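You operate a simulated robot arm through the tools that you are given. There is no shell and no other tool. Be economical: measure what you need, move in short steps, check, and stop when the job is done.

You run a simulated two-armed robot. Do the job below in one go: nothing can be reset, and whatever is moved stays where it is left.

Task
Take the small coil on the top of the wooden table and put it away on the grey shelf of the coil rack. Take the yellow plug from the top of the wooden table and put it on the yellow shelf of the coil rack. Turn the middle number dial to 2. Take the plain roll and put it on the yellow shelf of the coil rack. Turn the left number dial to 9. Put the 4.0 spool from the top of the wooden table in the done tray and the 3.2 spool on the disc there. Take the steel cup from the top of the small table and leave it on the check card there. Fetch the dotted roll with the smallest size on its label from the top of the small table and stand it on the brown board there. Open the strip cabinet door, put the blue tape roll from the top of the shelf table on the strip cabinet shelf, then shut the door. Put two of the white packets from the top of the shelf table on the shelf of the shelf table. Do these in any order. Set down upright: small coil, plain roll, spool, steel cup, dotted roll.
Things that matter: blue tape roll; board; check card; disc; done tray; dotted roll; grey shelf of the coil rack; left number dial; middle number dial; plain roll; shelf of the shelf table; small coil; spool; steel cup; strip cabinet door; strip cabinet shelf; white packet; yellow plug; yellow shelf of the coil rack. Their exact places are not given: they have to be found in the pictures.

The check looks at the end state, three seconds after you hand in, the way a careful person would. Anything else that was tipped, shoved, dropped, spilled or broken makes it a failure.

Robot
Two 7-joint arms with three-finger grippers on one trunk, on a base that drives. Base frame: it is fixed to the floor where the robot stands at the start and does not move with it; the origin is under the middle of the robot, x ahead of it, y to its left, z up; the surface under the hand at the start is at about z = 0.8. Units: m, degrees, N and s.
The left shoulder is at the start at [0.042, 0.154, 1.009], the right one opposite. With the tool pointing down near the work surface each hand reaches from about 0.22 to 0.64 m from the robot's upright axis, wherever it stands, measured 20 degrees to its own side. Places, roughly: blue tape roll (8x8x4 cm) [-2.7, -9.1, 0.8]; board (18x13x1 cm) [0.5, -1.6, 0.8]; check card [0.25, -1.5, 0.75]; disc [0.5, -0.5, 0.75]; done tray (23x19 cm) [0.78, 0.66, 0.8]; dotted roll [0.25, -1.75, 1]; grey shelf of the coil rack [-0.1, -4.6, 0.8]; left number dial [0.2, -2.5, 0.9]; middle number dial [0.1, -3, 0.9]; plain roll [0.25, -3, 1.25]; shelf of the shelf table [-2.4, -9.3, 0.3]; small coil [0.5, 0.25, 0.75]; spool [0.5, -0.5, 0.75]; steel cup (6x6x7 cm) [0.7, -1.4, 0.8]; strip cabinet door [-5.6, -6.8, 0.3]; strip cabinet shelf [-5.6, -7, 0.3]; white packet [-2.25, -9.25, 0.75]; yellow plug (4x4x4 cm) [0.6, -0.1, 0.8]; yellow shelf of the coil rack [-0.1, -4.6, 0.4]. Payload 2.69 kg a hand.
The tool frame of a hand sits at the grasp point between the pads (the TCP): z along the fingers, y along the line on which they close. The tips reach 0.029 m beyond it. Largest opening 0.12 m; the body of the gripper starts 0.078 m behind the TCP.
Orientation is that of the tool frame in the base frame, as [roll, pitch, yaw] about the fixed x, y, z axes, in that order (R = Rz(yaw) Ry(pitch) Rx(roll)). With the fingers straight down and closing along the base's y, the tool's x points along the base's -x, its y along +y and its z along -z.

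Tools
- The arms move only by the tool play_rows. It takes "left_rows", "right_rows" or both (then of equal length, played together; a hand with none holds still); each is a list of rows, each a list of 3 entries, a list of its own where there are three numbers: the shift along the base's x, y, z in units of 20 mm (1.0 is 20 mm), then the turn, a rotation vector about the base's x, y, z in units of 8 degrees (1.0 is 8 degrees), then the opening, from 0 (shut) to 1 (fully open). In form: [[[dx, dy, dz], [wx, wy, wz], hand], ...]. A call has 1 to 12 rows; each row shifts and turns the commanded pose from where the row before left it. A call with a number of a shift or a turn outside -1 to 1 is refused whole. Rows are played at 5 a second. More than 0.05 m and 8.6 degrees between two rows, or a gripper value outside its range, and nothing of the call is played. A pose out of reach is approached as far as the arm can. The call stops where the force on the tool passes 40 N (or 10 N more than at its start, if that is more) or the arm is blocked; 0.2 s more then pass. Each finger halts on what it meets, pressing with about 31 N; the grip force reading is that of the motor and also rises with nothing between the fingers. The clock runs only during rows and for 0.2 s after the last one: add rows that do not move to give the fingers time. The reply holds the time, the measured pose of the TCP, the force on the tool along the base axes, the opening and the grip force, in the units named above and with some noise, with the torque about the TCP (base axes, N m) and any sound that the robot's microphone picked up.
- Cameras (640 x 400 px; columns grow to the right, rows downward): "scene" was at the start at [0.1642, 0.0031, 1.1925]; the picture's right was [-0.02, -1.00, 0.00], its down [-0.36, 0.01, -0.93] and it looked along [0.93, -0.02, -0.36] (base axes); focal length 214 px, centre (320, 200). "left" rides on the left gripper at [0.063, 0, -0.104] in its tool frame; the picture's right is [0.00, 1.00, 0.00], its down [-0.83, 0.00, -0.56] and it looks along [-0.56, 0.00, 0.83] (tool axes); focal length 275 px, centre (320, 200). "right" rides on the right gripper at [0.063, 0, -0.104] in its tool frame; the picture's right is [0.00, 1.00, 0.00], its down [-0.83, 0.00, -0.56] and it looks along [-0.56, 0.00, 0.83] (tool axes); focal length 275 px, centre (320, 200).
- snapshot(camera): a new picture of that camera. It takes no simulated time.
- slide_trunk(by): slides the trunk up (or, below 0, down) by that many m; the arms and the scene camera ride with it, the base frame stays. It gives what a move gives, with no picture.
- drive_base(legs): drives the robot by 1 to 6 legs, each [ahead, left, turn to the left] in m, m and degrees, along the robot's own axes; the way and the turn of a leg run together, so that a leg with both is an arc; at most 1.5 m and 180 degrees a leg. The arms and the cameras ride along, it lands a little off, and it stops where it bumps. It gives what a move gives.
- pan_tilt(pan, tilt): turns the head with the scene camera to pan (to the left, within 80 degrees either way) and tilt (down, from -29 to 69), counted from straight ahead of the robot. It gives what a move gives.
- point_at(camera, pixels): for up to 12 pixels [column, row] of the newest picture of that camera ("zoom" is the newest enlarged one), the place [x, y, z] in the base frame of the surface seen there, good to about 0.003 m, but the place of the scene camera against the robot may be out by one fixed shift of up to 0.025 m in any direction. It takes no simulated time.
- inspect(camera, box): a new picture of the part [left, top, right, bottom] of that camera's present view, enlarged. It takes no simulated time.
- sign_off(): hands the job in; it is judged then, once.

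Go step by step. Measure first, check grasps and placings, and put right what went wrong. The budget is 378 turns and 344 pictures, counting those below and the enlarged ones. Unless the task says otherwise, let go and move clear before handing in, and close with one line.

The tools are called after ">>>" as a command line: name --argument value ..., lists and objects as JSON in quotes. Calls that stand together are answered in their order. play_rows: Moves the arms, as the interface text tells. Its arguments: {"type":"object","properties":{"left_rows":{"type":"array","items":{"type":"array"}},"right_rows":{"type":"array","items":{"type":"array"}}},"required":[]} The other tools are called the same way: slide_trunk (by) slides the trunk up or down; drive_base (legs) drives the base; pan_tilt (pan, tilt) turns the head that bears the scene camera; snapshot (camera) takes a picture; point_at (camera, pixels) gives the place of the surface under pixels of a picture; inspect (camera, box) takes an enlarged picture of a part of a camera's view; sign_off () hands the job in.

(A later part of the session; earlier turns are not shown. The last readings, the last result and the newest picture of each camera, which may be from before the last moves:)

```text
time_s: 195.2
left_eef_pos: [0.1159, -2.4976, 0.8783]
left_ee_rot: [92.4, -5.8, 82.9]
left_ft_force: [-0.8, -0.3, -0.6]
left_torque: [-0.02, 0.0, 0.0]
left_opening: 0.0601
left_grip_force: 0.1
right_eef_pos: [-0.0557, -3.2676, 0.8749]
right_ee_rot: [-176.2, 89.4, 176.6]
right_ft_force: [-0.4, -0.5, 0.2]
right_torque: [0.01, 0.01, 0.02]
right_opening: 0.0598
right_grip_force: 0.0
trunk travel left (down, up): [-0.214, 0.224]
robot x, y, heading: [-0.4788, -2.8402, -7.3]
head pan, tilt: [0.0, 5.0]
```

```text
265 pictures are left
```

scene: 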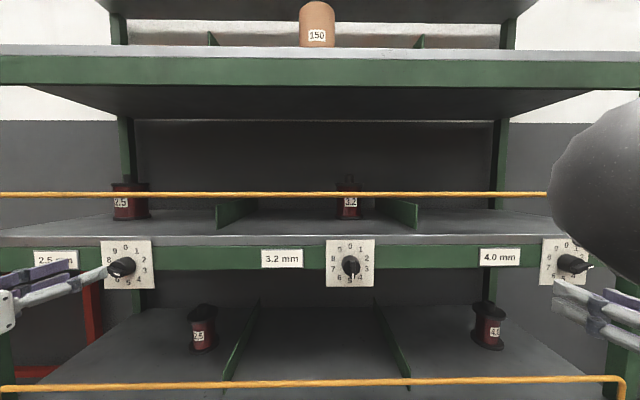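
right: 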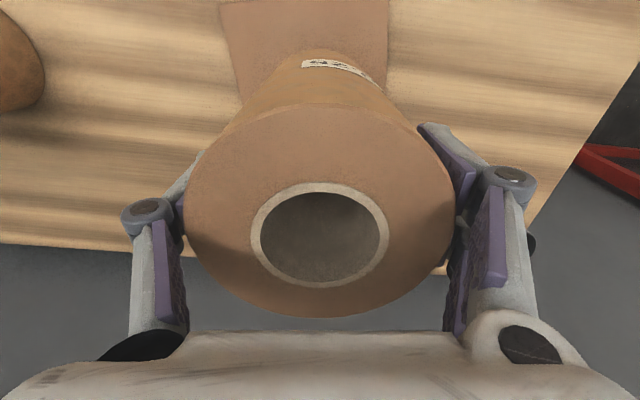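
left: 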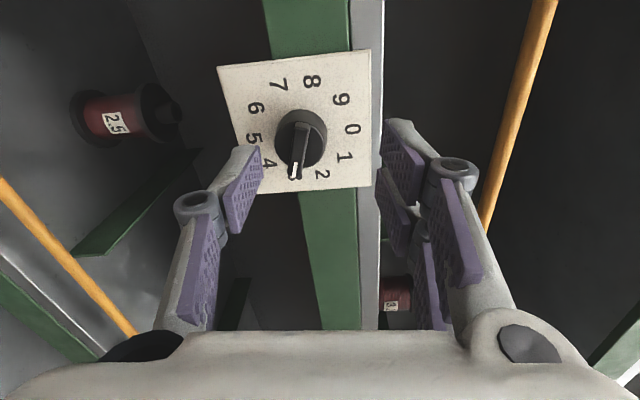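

>>> play_rows --left_rows '[[[0, 0, 0], [0.99, -0.13, 0], 0.5], [[0, 0, 0], [0.5, -0.065, 0], 0.5], [[0, 0, 0], [0, 0, 0], 0.5]]'

>>> inspect --camera "left" --box '[200, 40, 400, 210]'

```text
time_s: 196.0
left_eef_pos: [0.1158, -2.4966, 0.8757]
left_ee_rot: [92.1, -17.8, 82.9]
left_ft_force: [0.4, 1.0, 0.0]
left_torque: [-0.01, -0.02, 0.0]
left_opening: 0.06
left_grip_force: 0.0
right_eef_pos: [-0.0564, -3.2683, 0.875]
right_ee_rot: [-176.3, 89.3, 176.5]
right_ft_force: [0.0, 0.8, 0.0]
right_torque: [0.01, 0.01, 0.03]
right_opening: 0.0599
right_grip_force: 0.0
trunk travel left (down, up): [-0.214, 0.224]
robot x, y, heading: [-0.4728, -2.8382, -7.3]
head pan, tilt: [0.0, 5.0]
```

```text
2.35 times, centred on (300, 125) of left
```

zoom: 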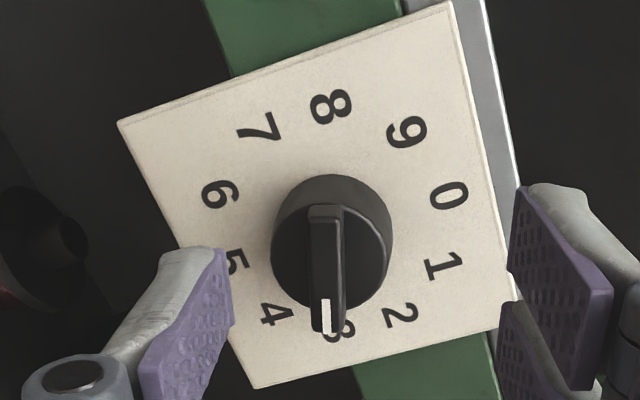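

>>> point_at --camera "zoom" --pixels '[[325, 270], [325, 220], [325, 315], [135, 125], [440, 10], [500, 320], [255, 380], [370, 230]]'

```text
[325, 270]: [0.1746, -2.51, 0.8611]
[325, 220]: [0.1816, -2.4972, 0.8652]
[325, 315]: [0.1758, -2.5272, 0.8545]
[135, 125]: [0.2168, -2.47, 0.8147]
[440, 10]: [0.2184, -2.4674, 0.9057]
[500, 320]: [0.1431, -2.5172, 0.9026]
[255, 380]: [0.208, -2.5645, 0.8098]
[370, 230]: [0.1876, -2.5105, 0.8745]
```

Bar centre ≈ (0.177,-2.512,0.860). Centre, advance until tips overlap the bar by 8 mm, close.

>>> play_rows --left_rows '[[[0, -0.62, -0.73], [0, 0, 0], 0.4], [[0, 0, 0], [0, 0, 0], 0.4], [[0.8, 0, 0], [0, 0, 0], 0.4], [[0.6, 0, 0], [0, 0, 0], 0.4], [[0.6, 0, 0], [0, 0, 0], 0.4], [[0, 0, 0], [0, 0, 0], 0.4]]'

>>> inspect --camera "left" --box '[200, 80, 440, 280]'

```text
time_s: 197.4
left_eef_pos: [0.1263, -2.5084, 0.8624]
left_ee_rot: [92.2, -17.7, 82.9]
left_ft_force: [0.1, -0.3, 0.4]
left_torque: [0.02, 0.01, 0.01]
left_opening: 0.0481
left_grip_force: 0.0
left hand out of reach, approached as far as the arm can: row 3, 4, 5
right_eef_pos: [-0.0558, -3.2682, 0.8734]
right_ee_rot: [-176.2, 89.4, 176.6]
right_ft_force: [0.6, -0.1, 1.0]
right_torque: [-0.01, -0.04, 0.02]
right_opening: 0.0599
right_grip_force: 0.0
trunk travel left (down, up): [-0.214, 0.224]
robot x, y, heading: [-0.4758, -2.8408, -7.2]
head pan, tilt: [0.0, 5.0]
```

```text
2.00 times, centred on (320, 180) of left
```

zoom: 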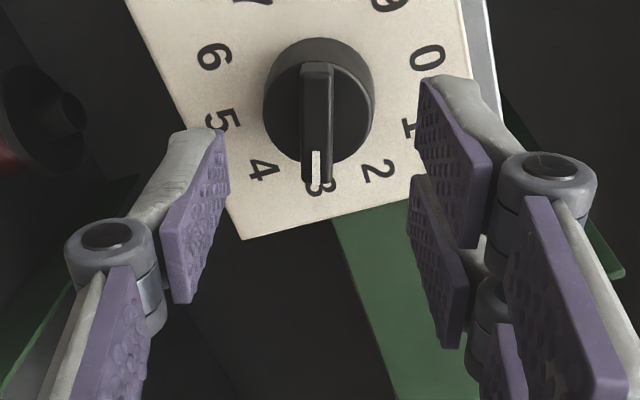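

Aligned but at arm limit; creep base 0.03 ahead.

>>> drive_base --legs '[[0.03, 0, 0]]'

>>> inspect --camera "left" --box '[200, 80, 440, 280]'

```text
time_s: 198.2
left_eef_pos: [0.1564, -2.5106, 0.8614]
left_ee_rot: [92.3, -17.8, 83.0]
left_ft_force: [0.2, -0.7, 0.2]
left_torque: [0.02, -0.01, 0.02]
left_opening: 0.0478
left_grip_force: 0.0
right_eef_pos: [-0.0261, -3.2719, 0.8734]
right_ee_rot: [-176.5, 89.4, 176.4]
right_ft_force: [0.0, 1.1, -0.1]
right_torque: [-0.02, 0.01, 0.03]
right_opening: 0.0601
right_grip_force: 0.0
trunk travel left (down, up): [-0.214, 0.224]
robot x, y, heading: [-0.4484, -2.8411, -7.4]
head pan, tilt: [0.0, 5.0]
```

```text
2.00 times, centred on (320, 180) of left
```

zoom: 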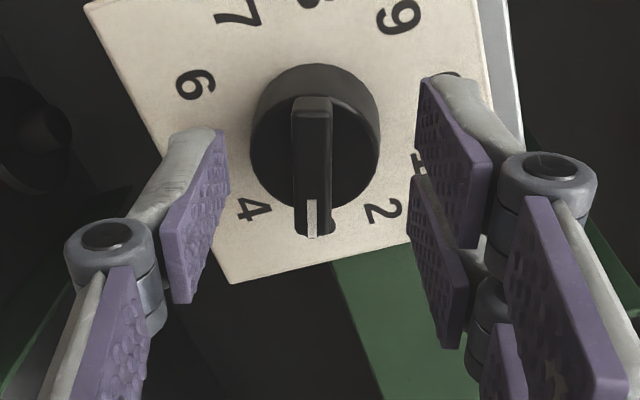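

>>> play_rows --left_rows '[[[0, 0.03, -0.08], [0, 0, 0], 0.2], [[0, 0, 0], [0, 0, 0], 0.05], [[0, 0, 0], [0, 0, 0], 0.0], [[0, 0, 0], [0, 0, 0], 0.0], [[0, 0, 0], [0, 0, 0], 0.0]]'

>>> inspect --camera "left" --box '[200, 80, 440, 280]'

```text
time_s: 199.4
left_eef_pos: [0.1568, -2.5106, 0.8596]
left_ee_rot: [92.2, -17.8, 82.8]
left_ft_force: [0.1, -0.8, -3.4]
left_torque: [0.05, 0.03, -0.12]
left_opening: 0.01
left_grip_force: 37.1
right_eef_pos: [-0.0258, -3.272, 0.8748]
right_ee_rot: [-175.9, 89.5, 176.9]
right_ft_force: [0.9, -0.4, -0.1]
right_torque: [0.01, 0.01, 0.0]
right_opening: 0.0598
right_grip_force: 0.0
trunk travel left (down, up): [-0.214, 0.224]
robot x, y, heading: [-0.4472, -2.8442, -7.4]
head pan, tilt: [0.0, 5.0]
```

```text
2.00 times, centred on (320, 180) of left
```

zoom: 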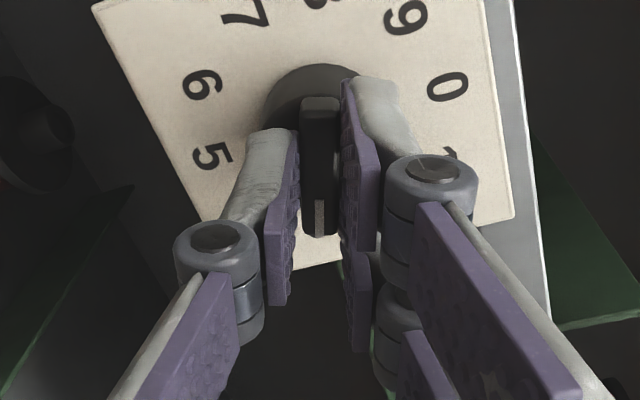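

Bar gripped (10 mm). Turn counter-clockwise 72° first.

>>> play_rows --left_rows '[[[0, 0, 0], [-0.99, 0.13, 0], 0], [[0, 0, 0], [-0.99, 0.13, 0], 0], [[0, 0, 0], [-0.99, 0.13, 0], 0], [[0, 0, 0], [-0.99, 0.13, 0], 0], [[0, 0, 0], [-0.99, 0.13, 0], 0], [[0, 0, 0], [-0.99, 0.13, 0], 0], [[0, 0, 0], [-0.99, 0.13, 0], 0], [[0, 0, 0], [-0.99, 0.13, 0], 0], [[0, 0, 0], [-0.99, 0.13, 0], 0]]'

>>> snapshot --camera "left"

```text
time_s: 201.4
left_eef_pos: [0.1559, -2.5099, 0.8595]
left_ee_rot: [93.2, 54.4, 83.4]
left_ft_force: [-16.2, -1.6, -25.8]
left_torque: [0.11, 0.17, -0.28]
left_opening: 0.0098
left_grip_force: 37.7
right_eef_pos: [-0.0266, -3.2713, 0.8744]
right_ee_rot: [-172.0, 89.5, -179.2]
right_ft_force: [0.0, 1.1, -0.7]
right_torque: [0.02, 0.0, 0.01]
right_opening: 0.06
right_grip_force: 0.0
trunk travel left (down, up): [-0.214, 0.224]
robot x, y, heading: [-0.4484, -2.8452, -7.1]
head pan, tilt: [0.0, 5.0]
```

```text
260 pictures are left
```

left: 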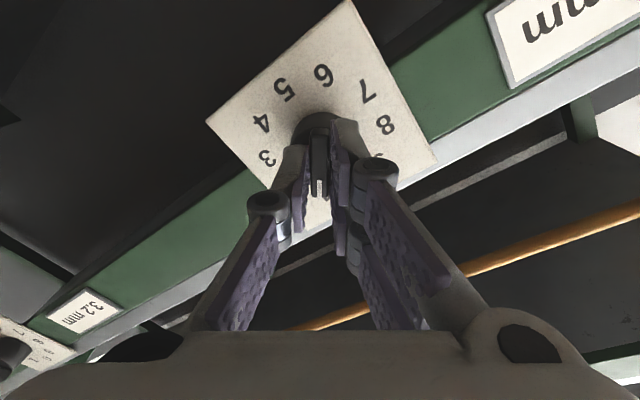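

It now points to 1. Relieve side force (shift −z 2 mm, −x 1 mm) and continue 72° more.

>>> play_rows --left_rows '[[[-0.05, 0, -0.1], [0, 0, 0], 0], [[0, 0, 0], [0, 0, 0], 0]]'

```text
time_s: 202.0
left_eef_pos: [0.1564, -2.5102, 0.8587]
left_ee_rot: [93.0, 54.2, 83.2]
left_ft_force: [-4.2, -1.8, -16.1]
left_torque: [0.17, 1.11, 0.7]
left_opening: 0.0101
left_grip_force: 37.4
right_eef_pos: [-0.027, -3.2715, 0.8745]
right_ee_rot: [-173.8, 89.2, 179.0]
right_ft_force: [-0.3, 0.1, 0.2]
right_torque: [0.0, 0.03, 0.0]
right_opening: 0.0599
right_grip_force: 0.1
trunk travel left (down, up): [-0.214, 0.224]
robot x, y, heading: [-0.4437, -2.8448, -7.6]
head pan, tilt: [0.0, 5.0]
```

>>> play_rows --left_rows '[[[0, 0, -0.1], [0, 0, 0], 0], [[0, 0, 0], [-0.99, 0.13, 0], 0], [[0, 0, 0], [-0.99, 0.13, 0], 0], [[0, 0, 0], [-0.99, 0.13, 0], 0], [[0, 0, 0], [-0.99, 0.13, 0], 0], [[0, 0, 0], [-0.99, 0.13, 0], 0], [[0, 0, 0], [0, 0, 0], 0]]'

```text
time_s: 203.6
left_eef_pos: [0.1542, -2.5103, 0.8577]
left_ee_rot: [-99.8, 85.8, -109.8]
left_ft_force: [19.6, -13.6, -14.7]
left_torque: [0.94, -0.1, -0.1]
left_opening: 0.0112
left_grip_force: 38.1
left hand out of reach, approached as far as the arm can: row 5
right_eef_pos: [-0.0257, -3.2732, 0.8736]
right_ee_rot: [-179.0, 89.2, 173.7]
right_ft_force: [-0.8, 0.9, 0.4]
right_torque: [0.01, -0.01, -0.03]
right_opening: 0.0599
right_grip_force: 0.0
trunk travel left (down, up): [-0.214, 0.224]
robot x, y, heading: [-0.446, -2.8469, -7.0]
head pan, tilt: [0.0, 5.0]
```

Reached an arm limit with the pointer at about 0. Release, pull the hand back 6 cm, drive 6 cm closer, and regrip.

>>> play_rows --left_rows '[[[0, 0, 0], [0, 0, 0], 0.3], [[0, 0, 0], [0, 0, 0], 0.4], [[-1, 0.13, 0], [0, 0, 0], 0.4], [[-1, 0.13, 0], [0, 0, 0], 0.4], [[-1, 0.13, 0], [0, 0, 0], 0.4], [[0, 0, 0], [0, 0, 0], 0.4]]'

>>> inspect --camera "left" --box '[200, 20, 440, 220]'

```text
time_s: 205.0
left_eef_pos: [0.093, -2.5016, 0.8588]
left_ee_rot: [-92.4, 86.0, -102.2]
left_ft_force: [-0.6, -0.1, 1.5]
left_torque: [-0.04, -0.01, 0.01]
left_opening: 0.048
left_grip_force: 0.1
right_eef_pos: [-0.0277, -3.2711, 0.8747]
right_ee_rot: [-176.2, 89.5, 176.8]
right_ft_force: [-0.3, 0.4, -0.5]
right_torque: [0.0, 0.0, 0.01]
right_opening: 0.0602
right_grip_force: 0.0
trunk travel left (down, up): [-0.214, 0.224]
robot x, y, heading: [-0.4493, -2.8435, -7.3]
head pan, tilt: [0.0, 5.0]
```

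```text
2.00 times, centred on (320, 120) of left
```

zoom: 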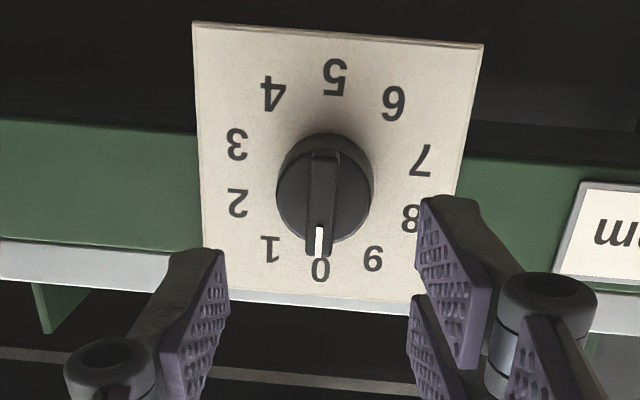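

Pointer is exactly at 0. Pull back 2 cm more and drive 6 cm ahead; test the remaining roll room.

>>> play_rows --left_rows '[[[-1, 0.13, 0], [0, 0, 0], 0.4], [[-0.5, 0.06, 0], [0, 0, 0], 0.4]]'

>>> drive_base --legs '[[0.06, 0, 0]]'

>>> play_rows --left_rows '[[[0, 0, 0], [-0.99, 0.13, 0], 0.4], [[0, 0, 0], [-0.99, 0.13, 0], 0.4], [[0, 0, 0], [-0.99, 0.13, 0], 0.4], [[0, 0, 0], [-0.99, 0.13, 0], 0.4], [[0, 0, 0], [-0.5, 0.06, 0], 0.4]]'

>>> snapshot --camera "left"

```text
time_s: 205.6
left_eef_pos: [0.0618, -2.4972, 0.8586]
left_ee_rot: [-92.2, 86.0, -102.0]
left_ft_force: [0.1, -0.4, -0.2]
left_torque: [-0.02, 0.02, 0.03]
left_opening: 0.0481
left_grip_force: 0.1
right_eef_pos: [-0.0274, -3.2718, 0.8748]
right_ee_rot: [-176.2, 89.4, 176.7]
right_ft_force: [-0.6, 0.0, 0.5]
right_torque: [0.02, -0.01, -0.02]
right_opening: 0.0597
right_grip_force: 0.1
trunk travel left (down, up): [-0.214, 0.224]
robot x, y, heading: [-0.4478, -2.8417, -7.5]
head pan, tilt: [0.0, 5.0]
```

```text
time_s: 206.6
left_eef_pos: [0.122, -2.5046, 0.859]
left_ee_rot: [-92.5, 85.9, -102.4]
left_ft_force: [-0.4, 0.4, 0.6]
left_torque: [0.02, 0.05, -0.02]
left_opening: 0.0477
left_grip_force: 0.1
right_eef_pos: [0.0326, -3.2801, 0.875]
right_ee_rot: [-176.6, 89.4, 176.2]
right_ft_force: [0.0, 0.8, 0.0]
right_torque: [0.02, 0.02, -0.02]
right_opening: 0.06
right_grip_force: 0.0
trunk travel left (down, up): [-0.214, 0.224]
robot x, y, heading: [-0.3867, -2.8493, -7.4]
head pan, tilt: [0.0, 5.0]
```

```text
time_s: 207.8
left_eef_pos: [0.1227, -2.5053, 0.86]
left_ee_rot: [-88.0, 49.9, -97.9]
left_ft_force: [-0.3, -0.2, 0.6]
left_torque: [-0.02, -0.01, -0.02]
left_opening: 0.0481
left_grip_force: 0.1
right_eef_pos: [0.0317, -3.2775, 0.8733]
right_ee_rot: [-176.3, 89.4, 176.5]
right_ft_force: [0.0, -1.1, 0.2]
right_torque: [-0.01, 0.02, 0.01]
right_opening: 0.0602
right_grip_force: 0.1
trunk travel left (down, up): [-0.214, 0.224]
robot x, y, heading: [-0.3893, -2.8523, -7.1]
head pan, tilt: [0.0, 5.0]
```

```text
258 pictures are left
```

left: 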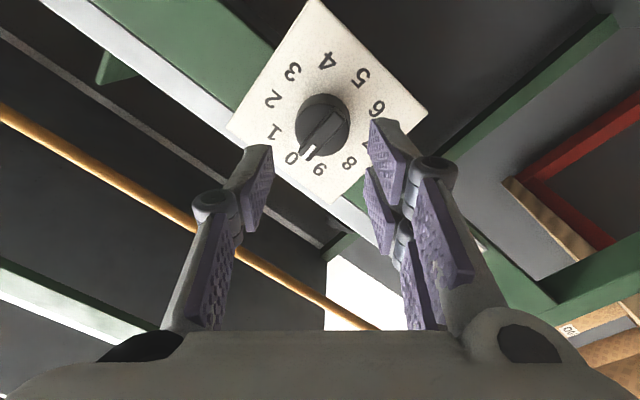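

Roll room is there. Rotate back 36°, then check alignment.

>>> play_rows --left_rows '[[[0, 0, 0], [0.99, -0.13, 0], 0.4], [[0, 0, 0], [0.99, -0.13, 0], 0.4], [[0, 0, 0], [0.99, -0.13, 0], 0.4], [[0, 0, 0], [0.99, -0.13, 0], 0.4], [[0, 0, 0], [0.5, -0.06, 0], 0.4], [[0, 0, 0], [0, 0, 0], 0.4]]'

>>> inspect --camera "left" --box '[200, 60, 440, 260]'

>>> point_at --camera "zoom" --pixels '[[320, 180], [320, 140], [320, 220]]'

```text
time_s: 209.2
left_eef_pos: [0.1222, -2.5056, 0.8586]
left_ee_rot: [-92.3, 86.0, -102.3]
left_ft_force: [-0.7, 0.5, -0.3]
left_torque: [0.02, 0.0, -0.02]
left_opening: 0.0479
left_grip_force: 0.2
right_eef_pos: [0.0325, -3.2802, 0.8737]
right_ee_rot: [-176.3, 89.5, 176.4]
right_ft_force: [0.1, 0.2, 0.4]
right_torque: [-0.03, -0.03, 0.0]
right_opening: 0.0602
right_grip_force: 0.1
trunk travel left (down, up): [-0.214, 0.224]
robot x, y, heading: [-0.3873, -2.8499, -7.2]
head pan, tilt: [0.0, 5.0]
```

```text
2.00 times, centred on (320, 160) of left
```

zoom: 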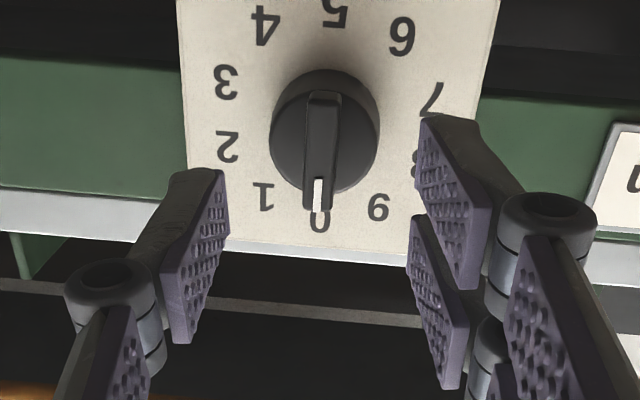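

```text
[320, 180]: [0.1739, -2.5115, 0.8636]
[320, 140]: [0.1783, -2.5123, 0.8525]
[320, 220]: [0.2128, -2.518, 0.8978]
```

>>> play_rows --left_rows '[[[0.85, -0.12, 0], [0, 0, 0], 0.4], [[0.85, -0.12, 0], [0, 0, 0], 0.4], [[0, 0, 0], [0, 0, 0], 0.2], [[0, 0, 0], [0, 0, 0], 0], [[0, 0, 0], [0, 0, 0], 0], [[0, 0, 0], [0, 0, 0], 0]]'

>>> play_rows --left_rows '[[[0, 0, 0], [-0.99, 0.13, 0], 0], [[0, 0, 0], [-0.99, 0.13, 0], 0], [[0, 0, 0], [-0.99, 0.13, 0], 0], [[0, 0, 0], [-0.99, 0.13, 0], 0], [[0, 0, 0], [-0.5, 0.06, 0], 0], [[0, 0, 0], [0, 0, 0], 0]]'

>>> snapshot --camera "left"

```text
time_s: 210.6
left_eef_pos: [0.1556, -2.5104, 0.8592]
left_ee_rot: [-92.2, 86.0, -102.1]
left_ft_force: [-1.1, -1.6, -1.7]
left_torque: [1.02, -0.65, 0.1]
left_opening: 0.011
left_grip_force: 37.6
right_eef_pos: [0.0306, -3.2797, 0.8736]
right_ee_rot: [-177.3, 89.4, 175.5]
right_ft_force: [0.3, -0.3, -1.4]
right_torque: [0.02, 0.0, 0.02]
right_opening: 0.0598
right_grip_force: 0.0
trunk travel left (down, up): [-0.214, 0.224]
robot x, y, heading: [-0.3872, -2.8518, -7.2]
head pan, tilt: [0.0, 5.0]
```

```text
time_s: 211.7
left_eef_pos: [0.1552, -2.5112, 0.8549]
left_ee_rot: [-88.8, 52.2, -98.8]
left_ft_force: [-0.9, -0.9, -5.3]
left_torque: [1.19, -0.51, 0.37]
left_opening: 0.0255
left_grip_force: 45.4
right_eef_pos: [0.0314, -3.2799, 0.8747]
right_ee_rot: [-174.8, 89.4, 178.2]
right_ft_force: [0.4, 0.5, 0.5]
right_torque: [0.01, 0.01, 0.0]
right_opening: 0.0598
right_grip_force: 0.1
trunk travel left (down, up): [-0.214, 0.224]
robot x, y, heading: [-0.3913, -2.852, -7.2]
head pan, tilt: [0.0, 5.0]
stopped in row 5 (left hand): the force on the tool passed its limit at 42 N (the readings are from after the stop); the commanded pose is now the measured one
```

```text
256 pictures are left
```

left: 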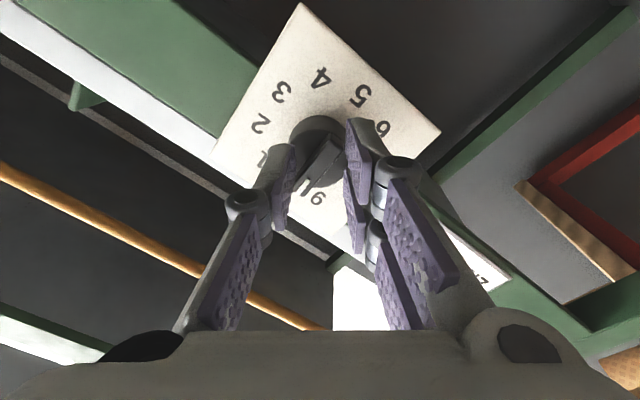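

The fingers slipped over the bar: likely a stop at 0. Release and look.

>>> play_rows --left_rows '[[[0, 0, 0], [0, 0, 0], 0.4], [[0, 0, 0], [0, 0, 0], 0.4], [[-1, 0.13, 0], [0, 0, 0], 0.4], [[-0.7, 0.09, 0], [0, 0, 0], 0.4], [[0, 0, 0], [0, 0, 0], 0.4]]'

>>> inspect --camera "left" --box '[200, 30, 440, 230]'

```text
time_s: 212.9
left_eef_pos: [0.121, -2.5076, 0.8554]
left_ee_rot: [-88.8, 51.9, -98.8]
left_ft_force: [0.3, 0.5, 0.0]
left_torque: [0.04, 0.01, 0.02]
left_opening: 0.0482
left_grip_force: 0.0
right_eef_pos: [0.0323, -3.2794, 0.8742]
right_ee_rot: [-176.3, 89.4, 176.5]
right_ft_force: [0.2, -0.5, 0.9]
right_torque: [-0.01, -0.01, 0.0]
right_opening: 0.0601
right_grip_force: 0.1
trunk travel left (down, up): [-0.214, 0.224]
robot x, y, heading: [-0.3932, -2.8557, -7.4]
head pan, tilt: [0.0, 5.0]
```

```text
2.00 times, centred on (320, 130) of left
```

zoom: 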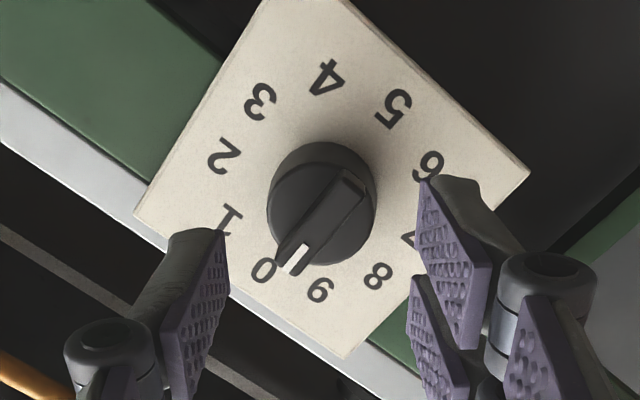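

Pointer is at 0 against a stop, so 9 must be reached clockwise (324°). Go back to roll 0, grip, and turn clockwise.

>>> play_rows --left_rows '[[[0, 0.1, 0.18], [0.99, -0.13, 0], 0.4], [[0, 0, 0], [0.99, -0.13, 0], 0.4], [[0, 0, 0], [0.99, -0.13, 0], 0.4], [[0, 0, 0], [0.99, -0.13, 0], 0.4], [[0, 0, 0], [0.25, -0.03, 0], 0.4], [[0.85, -0.12, 0], [0, 0, 0], 0.4], [[0.85, -0.12, 0], [0, 0, 0], 0.4], [[0, 0, 0], [0, 0, 0], 0.2], [[0, 0, 0], [0, 0, 0], 0], [[0, 0, 0], [0, 0, 0], 0], [[0, 0, 0], [0, 0, 0], 0]]'

>>> play_rows --left_rows '[[[0, 0, 0], [0.99, -0.13, 0], 0], [[0, 0, 0], [0.99, -0.13, 0], 0], [[0, 0, 0], [0.99, -0.13, 0], 0], [[0, 0, 0], [0.99, -0.13, 0], 0], [[0, 0, 0], [0.99, -0.13, 0], 0], [[0, 0, 0], [0.99, -0.13, 0], 0], [[0, 0, 0], [0.99, -0.13, 0], 0], [[0, 0, 0], [0.99, -0.13, 0], 0], [[0, 0, 0], [0.99, -0.13, 0], 0]]'

>>> snapshot --camera "left"

```text
time_s: 215.3
left_eef_pos: [0.1547, -2.5112, 0.8594]
left_ee_rot: [-99.0, 85.9, -108.9]
left_ft_force: [-2.1, -6.5, -3.3]
left_torque: [0.92, -0.7, -0.08]
left_opening: 0.0113
left_grip_force: 37.9
right_eef_pos: [0.0318, -3.2798, 0.8741]
right_ee_rot: [-179.0, 89.4, 173.7]
right_ft_force: [0.2, -0.5, -0.5]
right_torque: [-0.03, 0.0, -0.02]
right_opening: 0.06
right_grip_force: 0.1
trunk travel left (down, up): [-0.214, 0.224]
robot x, y, heading: [-0.3936, -2.8513, -7.3]
head pan, tilt: [0.0, 5.0]
```

```text
time_s: 217.3
left_eef_pos: [0.1555, -2.5121, 0.8599]
left_ee_rot: [92.5, 21.8, 83.3]
left_ft_force: [-8.3, -17.3, -2.4]
left_torque: [0.0, 0.21, 0.21]
left_opening: 0.0103
left_grip_force: 37.5
right_eef_pos: [0.0318, -3.2806, 0.8745]
right_ee_rot: [175.2, 89.3, 168.0]
right_ft_force: [-0.1, -0.3, 0.8]
right_torque: [0.0, -0.03, 0.0]
right_opening: 0.0598
right_grip_force: 0.0
trunk travel left (down, up): [-0.214, 0.224]
robot x, y, heading: [-0.3881, -2.8542, -7.4]
head pan, tilt: [0.0, 5.0]
```

```text
254 pictures are left
```

left: 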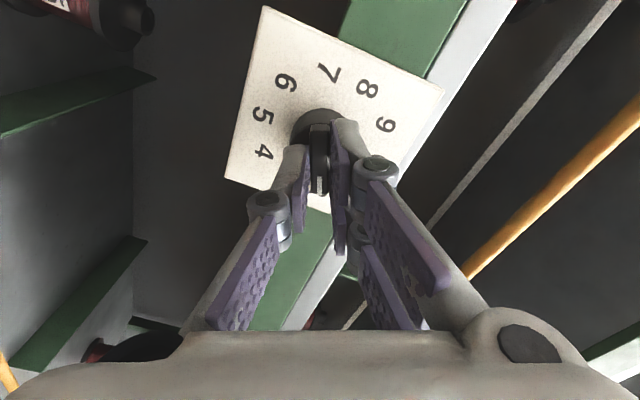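

Now at 2 and turning. Continue 72° clockwise with a small −y relief.

>>> play_rows --left_rows '[[[0, -0.1, 0], [0.99, -0.13, 0], 0], [[0, 0, 0], [0.99, -0.13, 0], 0], [[0, 0, 0], [0.99, -0.13, 0], 0], [[0, 0, 0], [0.99, -0.13, 0], 0], [[0, 0, 0], [0.99, -0.13, 0], 0], [[0, 0, 0], [0.99, -0.13, 0], 0], [[0, 0, 0], [0.99, -0.13, 0], 0], [[0, 0, 0], [0.99, -0.13, 0], 0], [[0, 0, 0], [0.99, -0.13, 0], 0]]'

>>> snapshot --camera "left"

```text
time_s: 219.3
left_eef_pos: [0.1556, -2.5135, 0.8596]
left_ee_rot: [91.2, -50.0, 83.8]
left_ft_force: [-8.4, -12.1, -3.6]
left_torque: [0.09, 0.77, -0.95]
left_opening: 0.0102
left_grip_force: 37.1
right_eef_pos: [0.0311, -3.2811, 0.8751]
right_ee_rot: [178.5, 89.4, 171.3]
right_ft_force: [0.3, -0.2, -0.1]
right_torque: [0.01, 0.0, -0.02]
right_opening: 0.06
right_grip_force: 0.0
trunk travel left (down, up): [-0.214, 0.224]
robot x, y, heading: [-0.3924, -2.8519, -7.2]
head pan, tilt: [0.0, 5.0]
```

```text
253 pictures are left
```

left: 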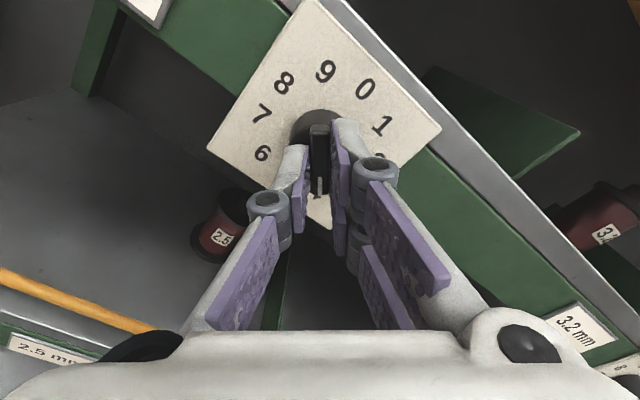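

Now at 4. Release, pull back, roll the hand back 180° to regrip.

>>> play_rows --left_rows '[[[0, 0, 0], [0, 0, 0], 0.4], [[0, 0, 0], [0, 0, 0], 0.4], [[-0.85, 0.12, 0], [0, 0, 0], 0.4], [[-0.85, 0.12, 0], [0, 0, 0], 0.4], [[0, 0, 0], [-0.99, 0.13, 0], 0.4], [[0, 0, 0], [-0.99, 0.13, 0], 0.4], [[0, 0, 0], [-0.99, 0.13, 0], 0.4], [[0, 0, 0], [-0.99, 0.13, 0], 0.4], [[0, 0, 0], [-0.99, 0.13, 0], 0.4], [[0, 0, 0], [-0.99, 0.13, 0], 0.4], [[0, 0, 0], [-0.99, 0.13, 0], 0.4], [[0, 0, 0], [-0.99, 0.13, 0], 0.4]]'

>>> play_rows --left_rows '[[[0, 0, 0], [-0.99, 0.13, 0], 0.4], [[0, 0, 0], [-0.99, 0.13, 0], 0.4], [[0, 0, 0], [-0.99, 0.13, 0], 0.4], [[0, 0, 0], [-0.99, 0.13, 0], 0.4], [[0, 0, 0], [-0.99, 0.13, 0], 0.4], [[0, 0, 0], [-0.99, 0.13, 0], 0.4], [[0, 0, 0], [-0.99, 0.13, 0], 0.4], [[0, 0, 0], [-0.99, 0.13, 0], 0.4], [[0, 0, 0], [-0.99, 0.13, 0], 0.4], [[0, 0, 0], [-0.99, 0.13, 0], 0.4], [[0, 0, 0], [-0.99, 0.13, 0], 0.4], [[0, 0, 0], [-0.99, 0.13, 0], 0.4]]'

>>> play_rows --left_rows '[[[0, 0, 0], [-0.99, 0.13, 0], 0.4], [[0, 0, 0], [-0.99, 0.13, 0], 0.4], [[0, 0, 0], [-0.5, 0.06, 0], 0.4], [[0, 0, 0], [0, 0, 0], 0.4]]'

>>> inspect --camera "left" --box '[200, 50, 440, 250]'

```text
time_s: 221.9
left_eef_pos: [0.1225, -2.5068, 0.8589]
left_ee_rot: [92.4, 14.4, 83.5]
left_ft_force: [-0.5, 0.2, -0.4]
left_torque: [-0.02, -0.02, 0.05]
left_opening: 0.0481
left_grip_force: 0.0
right_eef_pos: [0.0309, -3.2791, 0.8747]
right_ee_rot: [-176.1, 89.4, 176.7]
right_ft_force: [0.3, 0.3, -0.4]
right_torque: [-0.04, 0.02, -0.02]
right_opening: 0.06
right_grip_force: 0.1
trunk travel left (down, up): [-0.214, 0.224]
robot x, y, heading: [-0.3893, -2.8541, -7.5]
head pan, tilt: [0.0, 5.0]
```

```text
time_s: 224.5
left_eef_pos: [0.1213, -2.5082, 0.858]
left_ee_rot: [-90.1, 69.9, -99.8]
left_ft_force: [-0.2, 0.1, -0.2]
left_torque: [0.0, 0.0, -0.01]
left_opening: 0.0481
left_grip_force: 0.1
right_eef_pos: [0.0312, -3.2796, 0.8747]
right_ee_rot: [-176.3, 89.4, 176.5]
right_ft_force: [0.8, -0.2, -0.3]
right_torque: [-0.01, 0.0, 0.02]
right_opening: 0.06
right_grip_force: 0.1
trunk travel left (down, up): [-0.214, 0.224]
robot x, y, heading: [-0.388, -2.8493, -7.2]
head pan, tilt: [0.0, 5.0]
```

```text
time_s: 225.5
left_eef_pos: [0.1214, -2.5065, 0.859]
left_ee_rot: [-88.7, 49.8, -98.7]
left_ft_force: [0.6, -0.1, -0.2]
left_torque: [0.02, 0.03, 0.0]
left_opening: 0.048
left_grip_force: 0.1
right_eef_pos: [0.0312, -3.2796, 0.8734]
right_ee_rot: [-176.2, 89.4, 176.5]
right_ft_force: [0.0, -0.1, 0.3]
right_torque: [-0.01, 0.03, 0.0]
right_opening: 0.0598
right_grip_force: 0.1
trunk travel left (down, up): [-0.214, 0.224]
robot x, y, heading: [-0.3949, -2.8524, -7.2]
head pan, tilt: [0.0, 5.0]
```

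```text
2.00 times, centred on (320, 150) of left
```

zoom: 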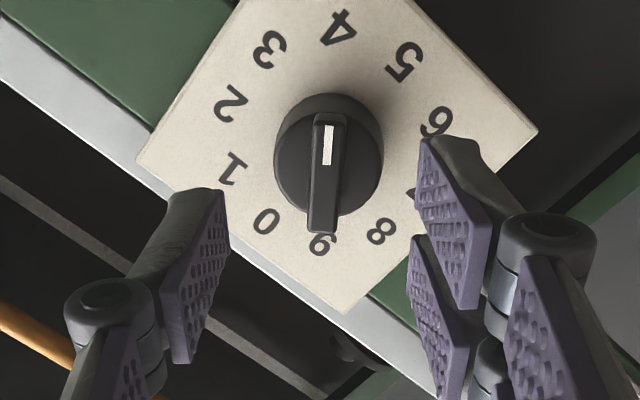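

Bar aligned with the pads, white end at 4. Grip and turn clockwise.

>>> play_rows --left_rows '[[[0.85, -0.15, 0], [0, 0, 0], 0.4], [[0.85, -0.15, 0], [0, 0, 0], 0.4], [[0, 0, 0], [0, 0, 0], 0.2], [[0, 0, 0], [0, 0, 0], 0], [[0, 0, 0], [0, 0, 0], 0], [[0, 0, 0], [0, 0, 0], 0], [[0, 0, 0], [0.99, -0.13, 0], 0], [[0, 0, 0], [0.99, -0.13, 0], 0], [[0, 0, 0], [0.99, -0.13, 0], 0], [[0, 0, 0], [0.99, -0.13, 0], 0], [[0, 0, 0], [0.99, -0.13, 0], 0]]'

>>> play_rows --left_rows '[[[0, 0, 0], [0.99, -0.13, 0], 0], [[0, 0, 0], [0.99, -0.13, 0], 0], [[0, 0, 0], [0.99, -0.13, 0], 0], [[0, 0, 0], [0.99, -0.13, 0], 0], [[0, 0, 0], [0.99, -0.13, 0], 0], [[0, 0, 0], [0.99, -0.13, 0], 0], [[0, 0, 0], [0.99, -0.13, 0], 0], [[0, 0, 0], [0.99, -0.13, 0], 0], [[0, 0, 0], [0.99, -0.13, 0], 0]]'

>>> snapshot --camera "left"

```text
time_s: 227.9
left_eef_pos: [0.1557, -2.5113, 0.8582]
left_ee_rot: [-175.9, 89.3, 174.5]
left_ft_force: [2.8, 9.7, -4.2]
left_torque: [0.1, 1.05, 0.36]
left_opening: 0.0101
left_grip_force: 37.3
right_eef_pos: [0.0327, -3.2787, 0.8742]
right_ee_rot: [-171.6, 89.2, -178.9]
right_ft_force: [-0.8, 1.0, 0.6]
right_torque: [0.02, 0.02, -0.01]
right_opening: 0.0599
right_grip_force: 0.2
trunk travel left (down, up): [-0.214, 0.224]
robot x, y, heading: [-0.3872, -2.8525, -7.3]
head pan, tilt: [0.0, 5.0]
```

```text
time_s: 229.9
left_eef_pos: [0.155, -2.5118, 0.8579]
left_ee_rot: [92.3, 18.1, 83.4]
left_ft_force: [12.4, 16.2, 14.3]
left_torque: [-0.05, -0.2, 1.16]
left_opening: 0.0102
left_grip_force: 37.3
right_eef_pos: [0.0316, -3.2788, 0.8767]
right_ee_rot: [-171.3, 89.4, -178.5]
right_ft_force: [0.4, -1.0, -0.1]
right_torque: [-0.02, -0.02, 0.01]
right_opening: 0.0598
right_grip_force: 0.1
trunk travel left (down, up): [-0.214, 0.224]
robot x, y, heading: [-0.3912, -2.8499, -7.0]
head pan, tilt: [0.0, 5.0]
```

```text
251 pictures are left
```

left: 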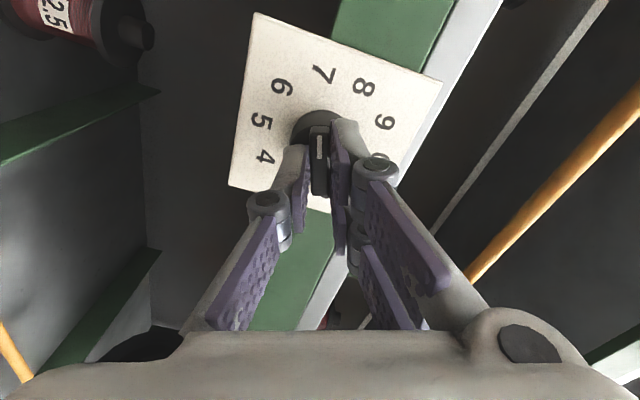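

Pointer at 7. Relieve and turn 68° more to 9.

>>> play_rows --left_rows '[[[0.03, 0.07, 0.06], [0.99, -0.13, 0], 0], [[0, 0, 0], [0.99, -0.13, 0], 0], [[0, 0, 0], [0.99, -0.13, 0], 0], [[0, 0, 0], [0.99, -0.13, 0], 0], [[0, 0, 0], [0.99, -0.13, 0], 0], [[0, 0, 0], [0.99, -0.13, 0], 0], [[0, 0, 0], [0.99, -0.13, 0], 0], [[0, 0, 0], [0.99, -0.13, 0], 0], [[0, 0, 0], [0.5, -0.06, 0], 0]]'

>>> snapshot --camera "left"

```text
time_s: 231.9
left_eef_pos: [0.155, -2.5121, 0.8591]
left_ee_rot: [91.5, -49.9, 83.3]
left_ft_force: [-7.7, -4.9, -4.1]
left_torque: [0.08, 0.49, -0.5]
left_opening: 0.0097
left_grip_force: 37.4
right_eef_pos: [0.0316, -3.2808, 0.8745]
right_ee_rot: [-177.9, 89.4, 175.0]
right_ft_force: [0.3, 0.2, 0.1]
right_torque: [0.0, -0.02, 0.0]
right_opening: 0.06
right_grip_force: 0.0
trunk travel left (down, up): [-0.214, 0.224]
robot x, y, heading: [-0.3903, -2.8517, -7.3]
head pan, tilt: [0.0, 5.0]
```

```text
250 pictures are left
```

left: 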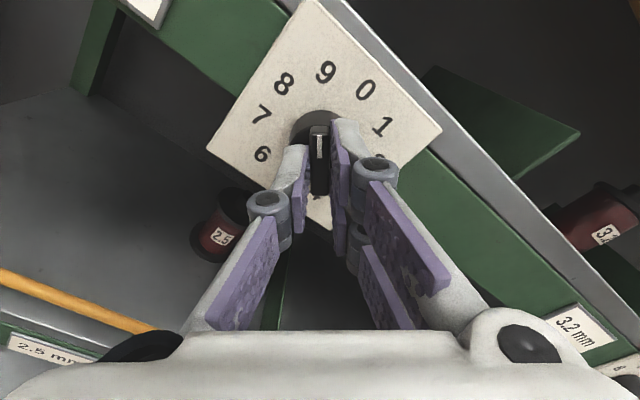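

Pointer now at 9. Release, back off and check.

>>> play_rows --left_rows '[[[0, 0, 0], [0, 0, 0], 0.4], [[0, 0, 0], [0, 0, 0], 0.4], [[-1, 0.13, 0], [0, 0, 0], 0.4], [[-1, 0.13, 0], [0, 0, 0], 0.4], [[-1, 0.13, 0], [0, 0, 0], 0.4]]'

>>> inspect --camera "left" --box '[200, 0, 440, 200]'

>>> inspect --camera "scene" --box '[60, 200, 200, 330]'

```text
time_s: 233.1
left_eef_pos: [0.0957, -2.5021, 0.8609]
left_ee_rot: [91.5, -49.7, 83.6]
left_ft_force: [-0.3, 0.6, 0.6]
left_torque: [0.01, -0.03, -0.03]
left_opening: 0.048
left_grip_force: 0.1
right_eef_pos: [0.0321, -3.28, 0.874]
right_ee_rot: [-176.0, 89.4, 176.8]
right_ft_force: [-0.8, 0.4, 0.1]
right_torque: [0.0, -0.03, 0.01]
right_opening: 0.06
right_grip_force: 0.1
trunk travel left (down, up): [-0.214, 0.224]
robot x, y, heading: [-0.3918, -2.8556, -7.2]
head pan, tilt: [0.0, 5.0]
```

```text
2.00 times, centred on (320, 100) of left
```

zoom: 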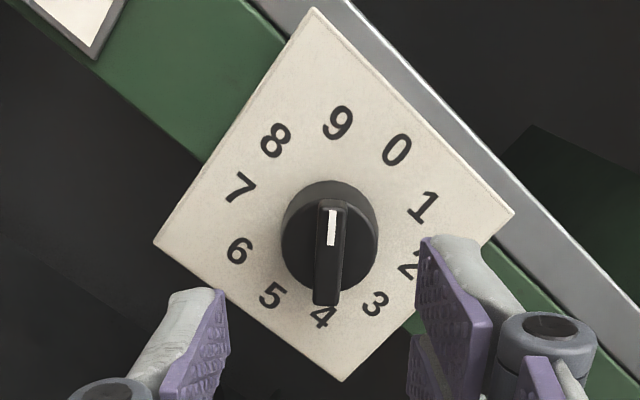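

```text
3.08 times, centred on (130, 265) of scene
```

zoom: 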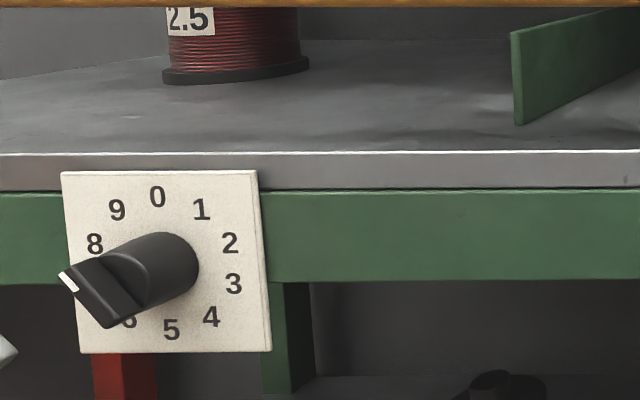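

Left dial reads 9. Next: the middle dial. Pull both hands back, try the roll to −180°, then drive right 0.47 m.

>>> play_rows --left_rows '[[[-0.5, 0.06, 0], [0.99, -0.13, 0], 0.4], [[0, 0, 0], [0.99, -0.13, 0], 0.4], [[0, 0, 0], [0.99, -0.13, 0], 0.4], [[0, 0, 0], [0.99, -0.13, 0], 0.4], [[0, 0, 0], [0.5, -0.06, 0], 0.4], [[0, 0, 0], [0, 0, 0], 0.4]]' --right_rows '[[[-1, 0.13, 0], [0, 0, 0], 0.4], [[-1, 0.13, 0], [0, 0, 0], 0.4], [[-1, 0.13, 0], [0, 0, 0], 0.4], [[-1, 0.13, 0], [0, 0, 0], 0.4], [[-1, 0.13, 0], [0, 0, 0], 0.4], [[0, 0, 0], [0, 0, 0], 0.4]]'

>>> drive_base --legs '[[0, -0.472, 0]]'

>>> snapshot --camera "left"

```text
time_s: 234.5
left_eef_pos: [0.0904, -2.499, 0.8605]
left_ee_rot: [82.9, -85.7, 91.9]
left_ft_force: [-0.3, 0.2, 0.4]
left_torque: [-0.03, -0.01, 0.02]
left_opening: 0.0481
left_grip_force: 0.1
left hand out of reach, approached as far as the arm can: row 1
right_eef_pos: [-0.0311, -3.3104, 0.8827]
right_ee_rot: [-175.9, 89.5, 176.9]
right_ft_force: [-0.1, 0.1, -0.5]
right_torque: [0.01, -0.03, 0.0]
right_opening: 0.0479
right_grip_force: 0.0
right hand out of reach, approached as far as the arm can: row 1, 2, 3, 4, 5
trunk travel left (down, up): [-0.214, 0.224]
robot x, y, heading: [-0.3912, -2.8517, -7.5]
head pan, tilt: [0.0, 5.0]
```

```text
time_s: 238.7
left_eef_pos: [0.0294, -2.9638, 0.86]
left_ee_rot: [83.1, -85.7, 91.9]
left_ft_force: [-0.4, 0.1, -0.8]
left_torque: [-0.01, 0.03, 0.0]
left_opening: 0.048
left_grip_force: 0.1
right_eef_pos: [-0.0876, -3.777, 0.8815]
right_ee_rot: [-176.4, 89.4, 176.8]
right_ft_force: [0.0, -0.3, 0.3]
right_torque: [-0.01, 0.01, 0.01]
right_opening: 0.048
right_grip_force: 0.1
trunk travel left (down, up): [-0.214, 0.224]
robot x, y, heading: [-0.4493, -3.3188, -6.8]
head pan, tilt: [0.0, 5.0]
```

```text
247 pictures are left
```

left: 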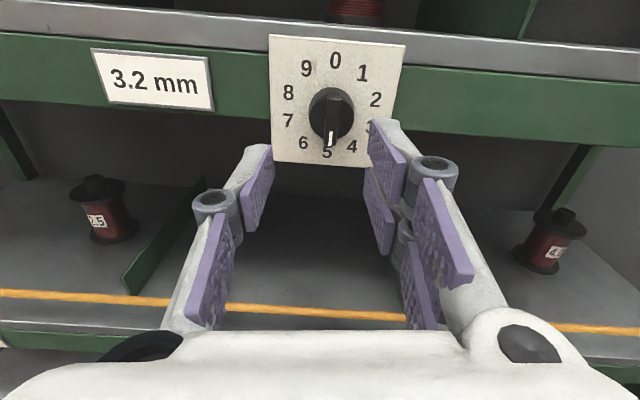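

Hand roll −180° works; camera upright now, dial at 5. Measure.

>>> inspect --camera "left" --box '[230, 20, 430, 200]'

>>> point_at --camera "left" --pixels '[[272, 40], [403, 48], [274, 160], [362, 164], [333, 112], [332, 138], [333, 102], [300, 75]]'

```text
2.22 times, centred on (330, 110) of left
```

zoom: 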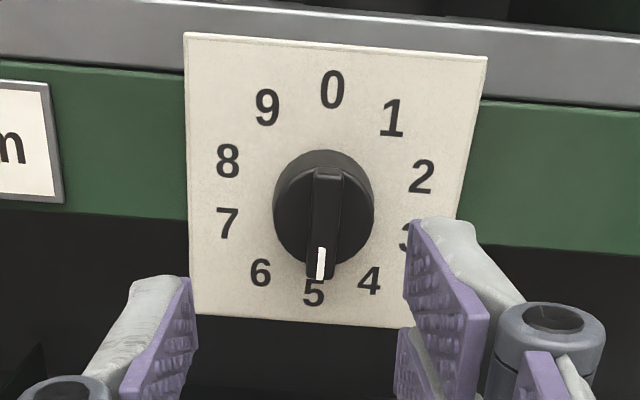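

```text
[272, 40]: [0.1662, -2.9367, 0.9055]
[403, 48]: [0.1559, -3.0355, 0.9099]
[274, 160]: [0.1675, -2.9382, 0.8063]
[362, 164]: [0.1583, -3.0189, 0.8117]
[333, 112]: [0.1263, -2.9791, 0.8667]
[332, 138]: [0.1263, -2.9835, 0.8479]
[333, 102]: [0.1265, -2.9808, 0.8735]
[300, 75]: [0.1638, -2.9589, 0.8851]
```

>>> play_rows --left_rows '[[[0.9, -0.19, -0.05], [0, 0, 0], 0.4], [[0.9, -0.19, 0], [0, 0, 0], 0.4], [[0.9, -0.19, 0], [0, 0, 0], 0.4], [[0, 0, 0], [0, 0, 0], 0.4]]'

>>> inspect --camera "left" --box '[200, 50, 440, 250]'

>>> point_at --camera "zoom" --pixels '[[325, 185], [322, 225], [328, 150]]'

```text
time_s: 239.7
left_eef_pos: [0.0842, -2.9775, 0.8596]
left_ee_rot: [83.4, -85.5, 91.7]
left_ft_force: [-0.8, -0.3, 0.9]
left_torque: [0.01, -0.01, 0.0]
left_opening: 0.0484
left_grip_force: 0.1
right_eef_pos: [-0.088, -3.7779, 0.8824]
right_ee_rot: [-175.9, 89.4, 177.3]
right_ft_force: [-0.1, 0.4, -0.5]
right_torque: [-0.02, -0.02, 0.01]
right_opening: 0.0481
right_grip_force: 0.2
trunk travel left (down, up): [-0.214, 0.224]
robot x, y, heading: [-0.4491, -3.3213, -7.0]
head pan, tilt: [0.0, 5.0]
```

```text
2.00 times, centred on (320, 150) of left
```

zoom: 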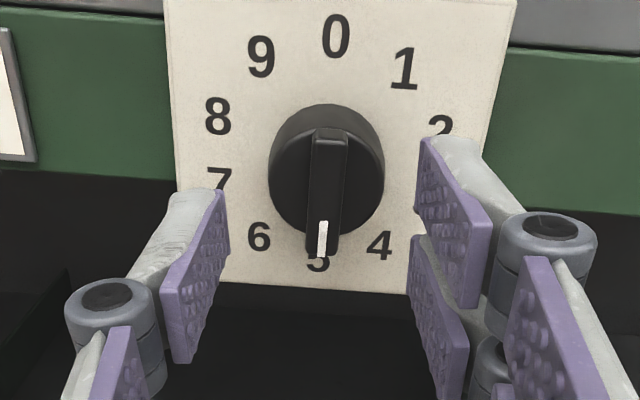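

```text
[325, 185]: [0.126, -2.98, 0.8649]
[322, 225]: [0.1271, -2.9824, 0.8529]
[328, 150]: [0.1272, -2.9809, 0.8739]
```

Centred. Advance, grip, and turn counter-clockwise 72°.

>>> play_rows --left_rows '[[[1, -0.13, 0.05], [0, 0, 0], 0.4], [[0, 0, 0], [0, 0, 0], 0.2], [[0, 0, 0], [0, 0, 0], 0], [[0, 0, 0], [0, 0, 0], 0], [[0, 0, 0], [0, 0, 0], 0]]'

>>> play_rows --left_rows '[[[0, 0, 0], [-0.99, 0.13, 0], 0], [[0, 0, 0], [-0.99, 0.13, 0], 0], [[0, 0, 0], [-0.99, 0.13, 0], 0], [[0, 0, 0], [-0.99, 0.13, 0], 0], [[0, 0, 0], [-0.99, 0.13, 0], 0], [[0, 0, 0], [-0.99, 0.13, 0], 0], [[0, 0, 0], [-0.99, 0.13, 0], 0], [[0, 0, 0], [-0.99, 0.13, 0], 0]]'

>>> snapshot --camera "left"

```text
time_s: 240.9
left_eef_pos: [0.1035, -2.9804, 0.8614]
left_ee_rot: [82.9, -85.6, 92.0]
left_ft_force: [-1.5, -1.7, -0.1]
left_torque: [-0.01, -0.19, -0.1]
left_opening: 0.0099
left_grip_force: 37.3
right_eef_pos: [-0.0879, -3.7777, 0.8824]
right_ee_rot: [-176.9, 89.4, 176.2]
right_ft_force: [0.0, -0.3, 0.3]
right_torque: [-0.03, 0.02, 0.04]
right_opening: 0.048
right_grip_force: 0.0
trunk travel left (down, up): [-0.214, 0.224]
robot x, y, heading: [-0.4491, -3.315, -6.7]
head pan, tilt: [0.0, 5.0]
```

```text
time_s: 242.7
left_eef_pos: [0.1034, -2.9784, 0.8607]
left_ee_rot: [92.1, -21.6, 83.5]
left_ft_force: [-1.1, -1.6, -3.6]
left_torque: [-0.03, -0.38, 0.98]
left_opening: 0.0101
left_grip_force: 37.7
right_eef_pos: [-0.0867, -3.7778, 0.8829]
right_ee_rot: [-175.9, 89.4, 177.3]
right_ft_force: [0.1, -0.2, 1.1]
right_torque: [-0.04, -0.03, 0.02]
right_opening: 0.0478
right_grip_force: 0.0
trunk travel left (down, up): [-0.214, 0.224]
robot x, y, heading: [-0.448, -3.3214, -7.1]
head pan, tilt: [0.0, 5.0]
```

```text
244 pictures are left
```

left: 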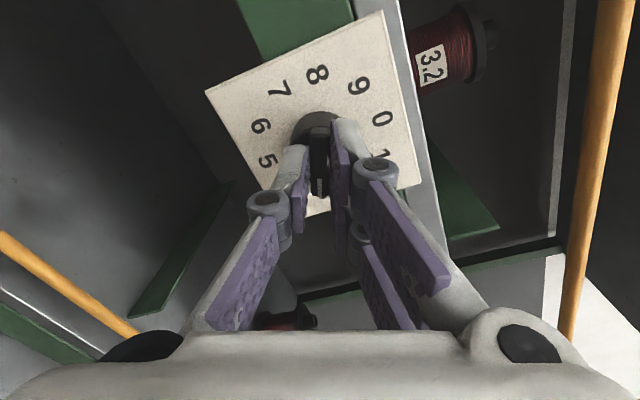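

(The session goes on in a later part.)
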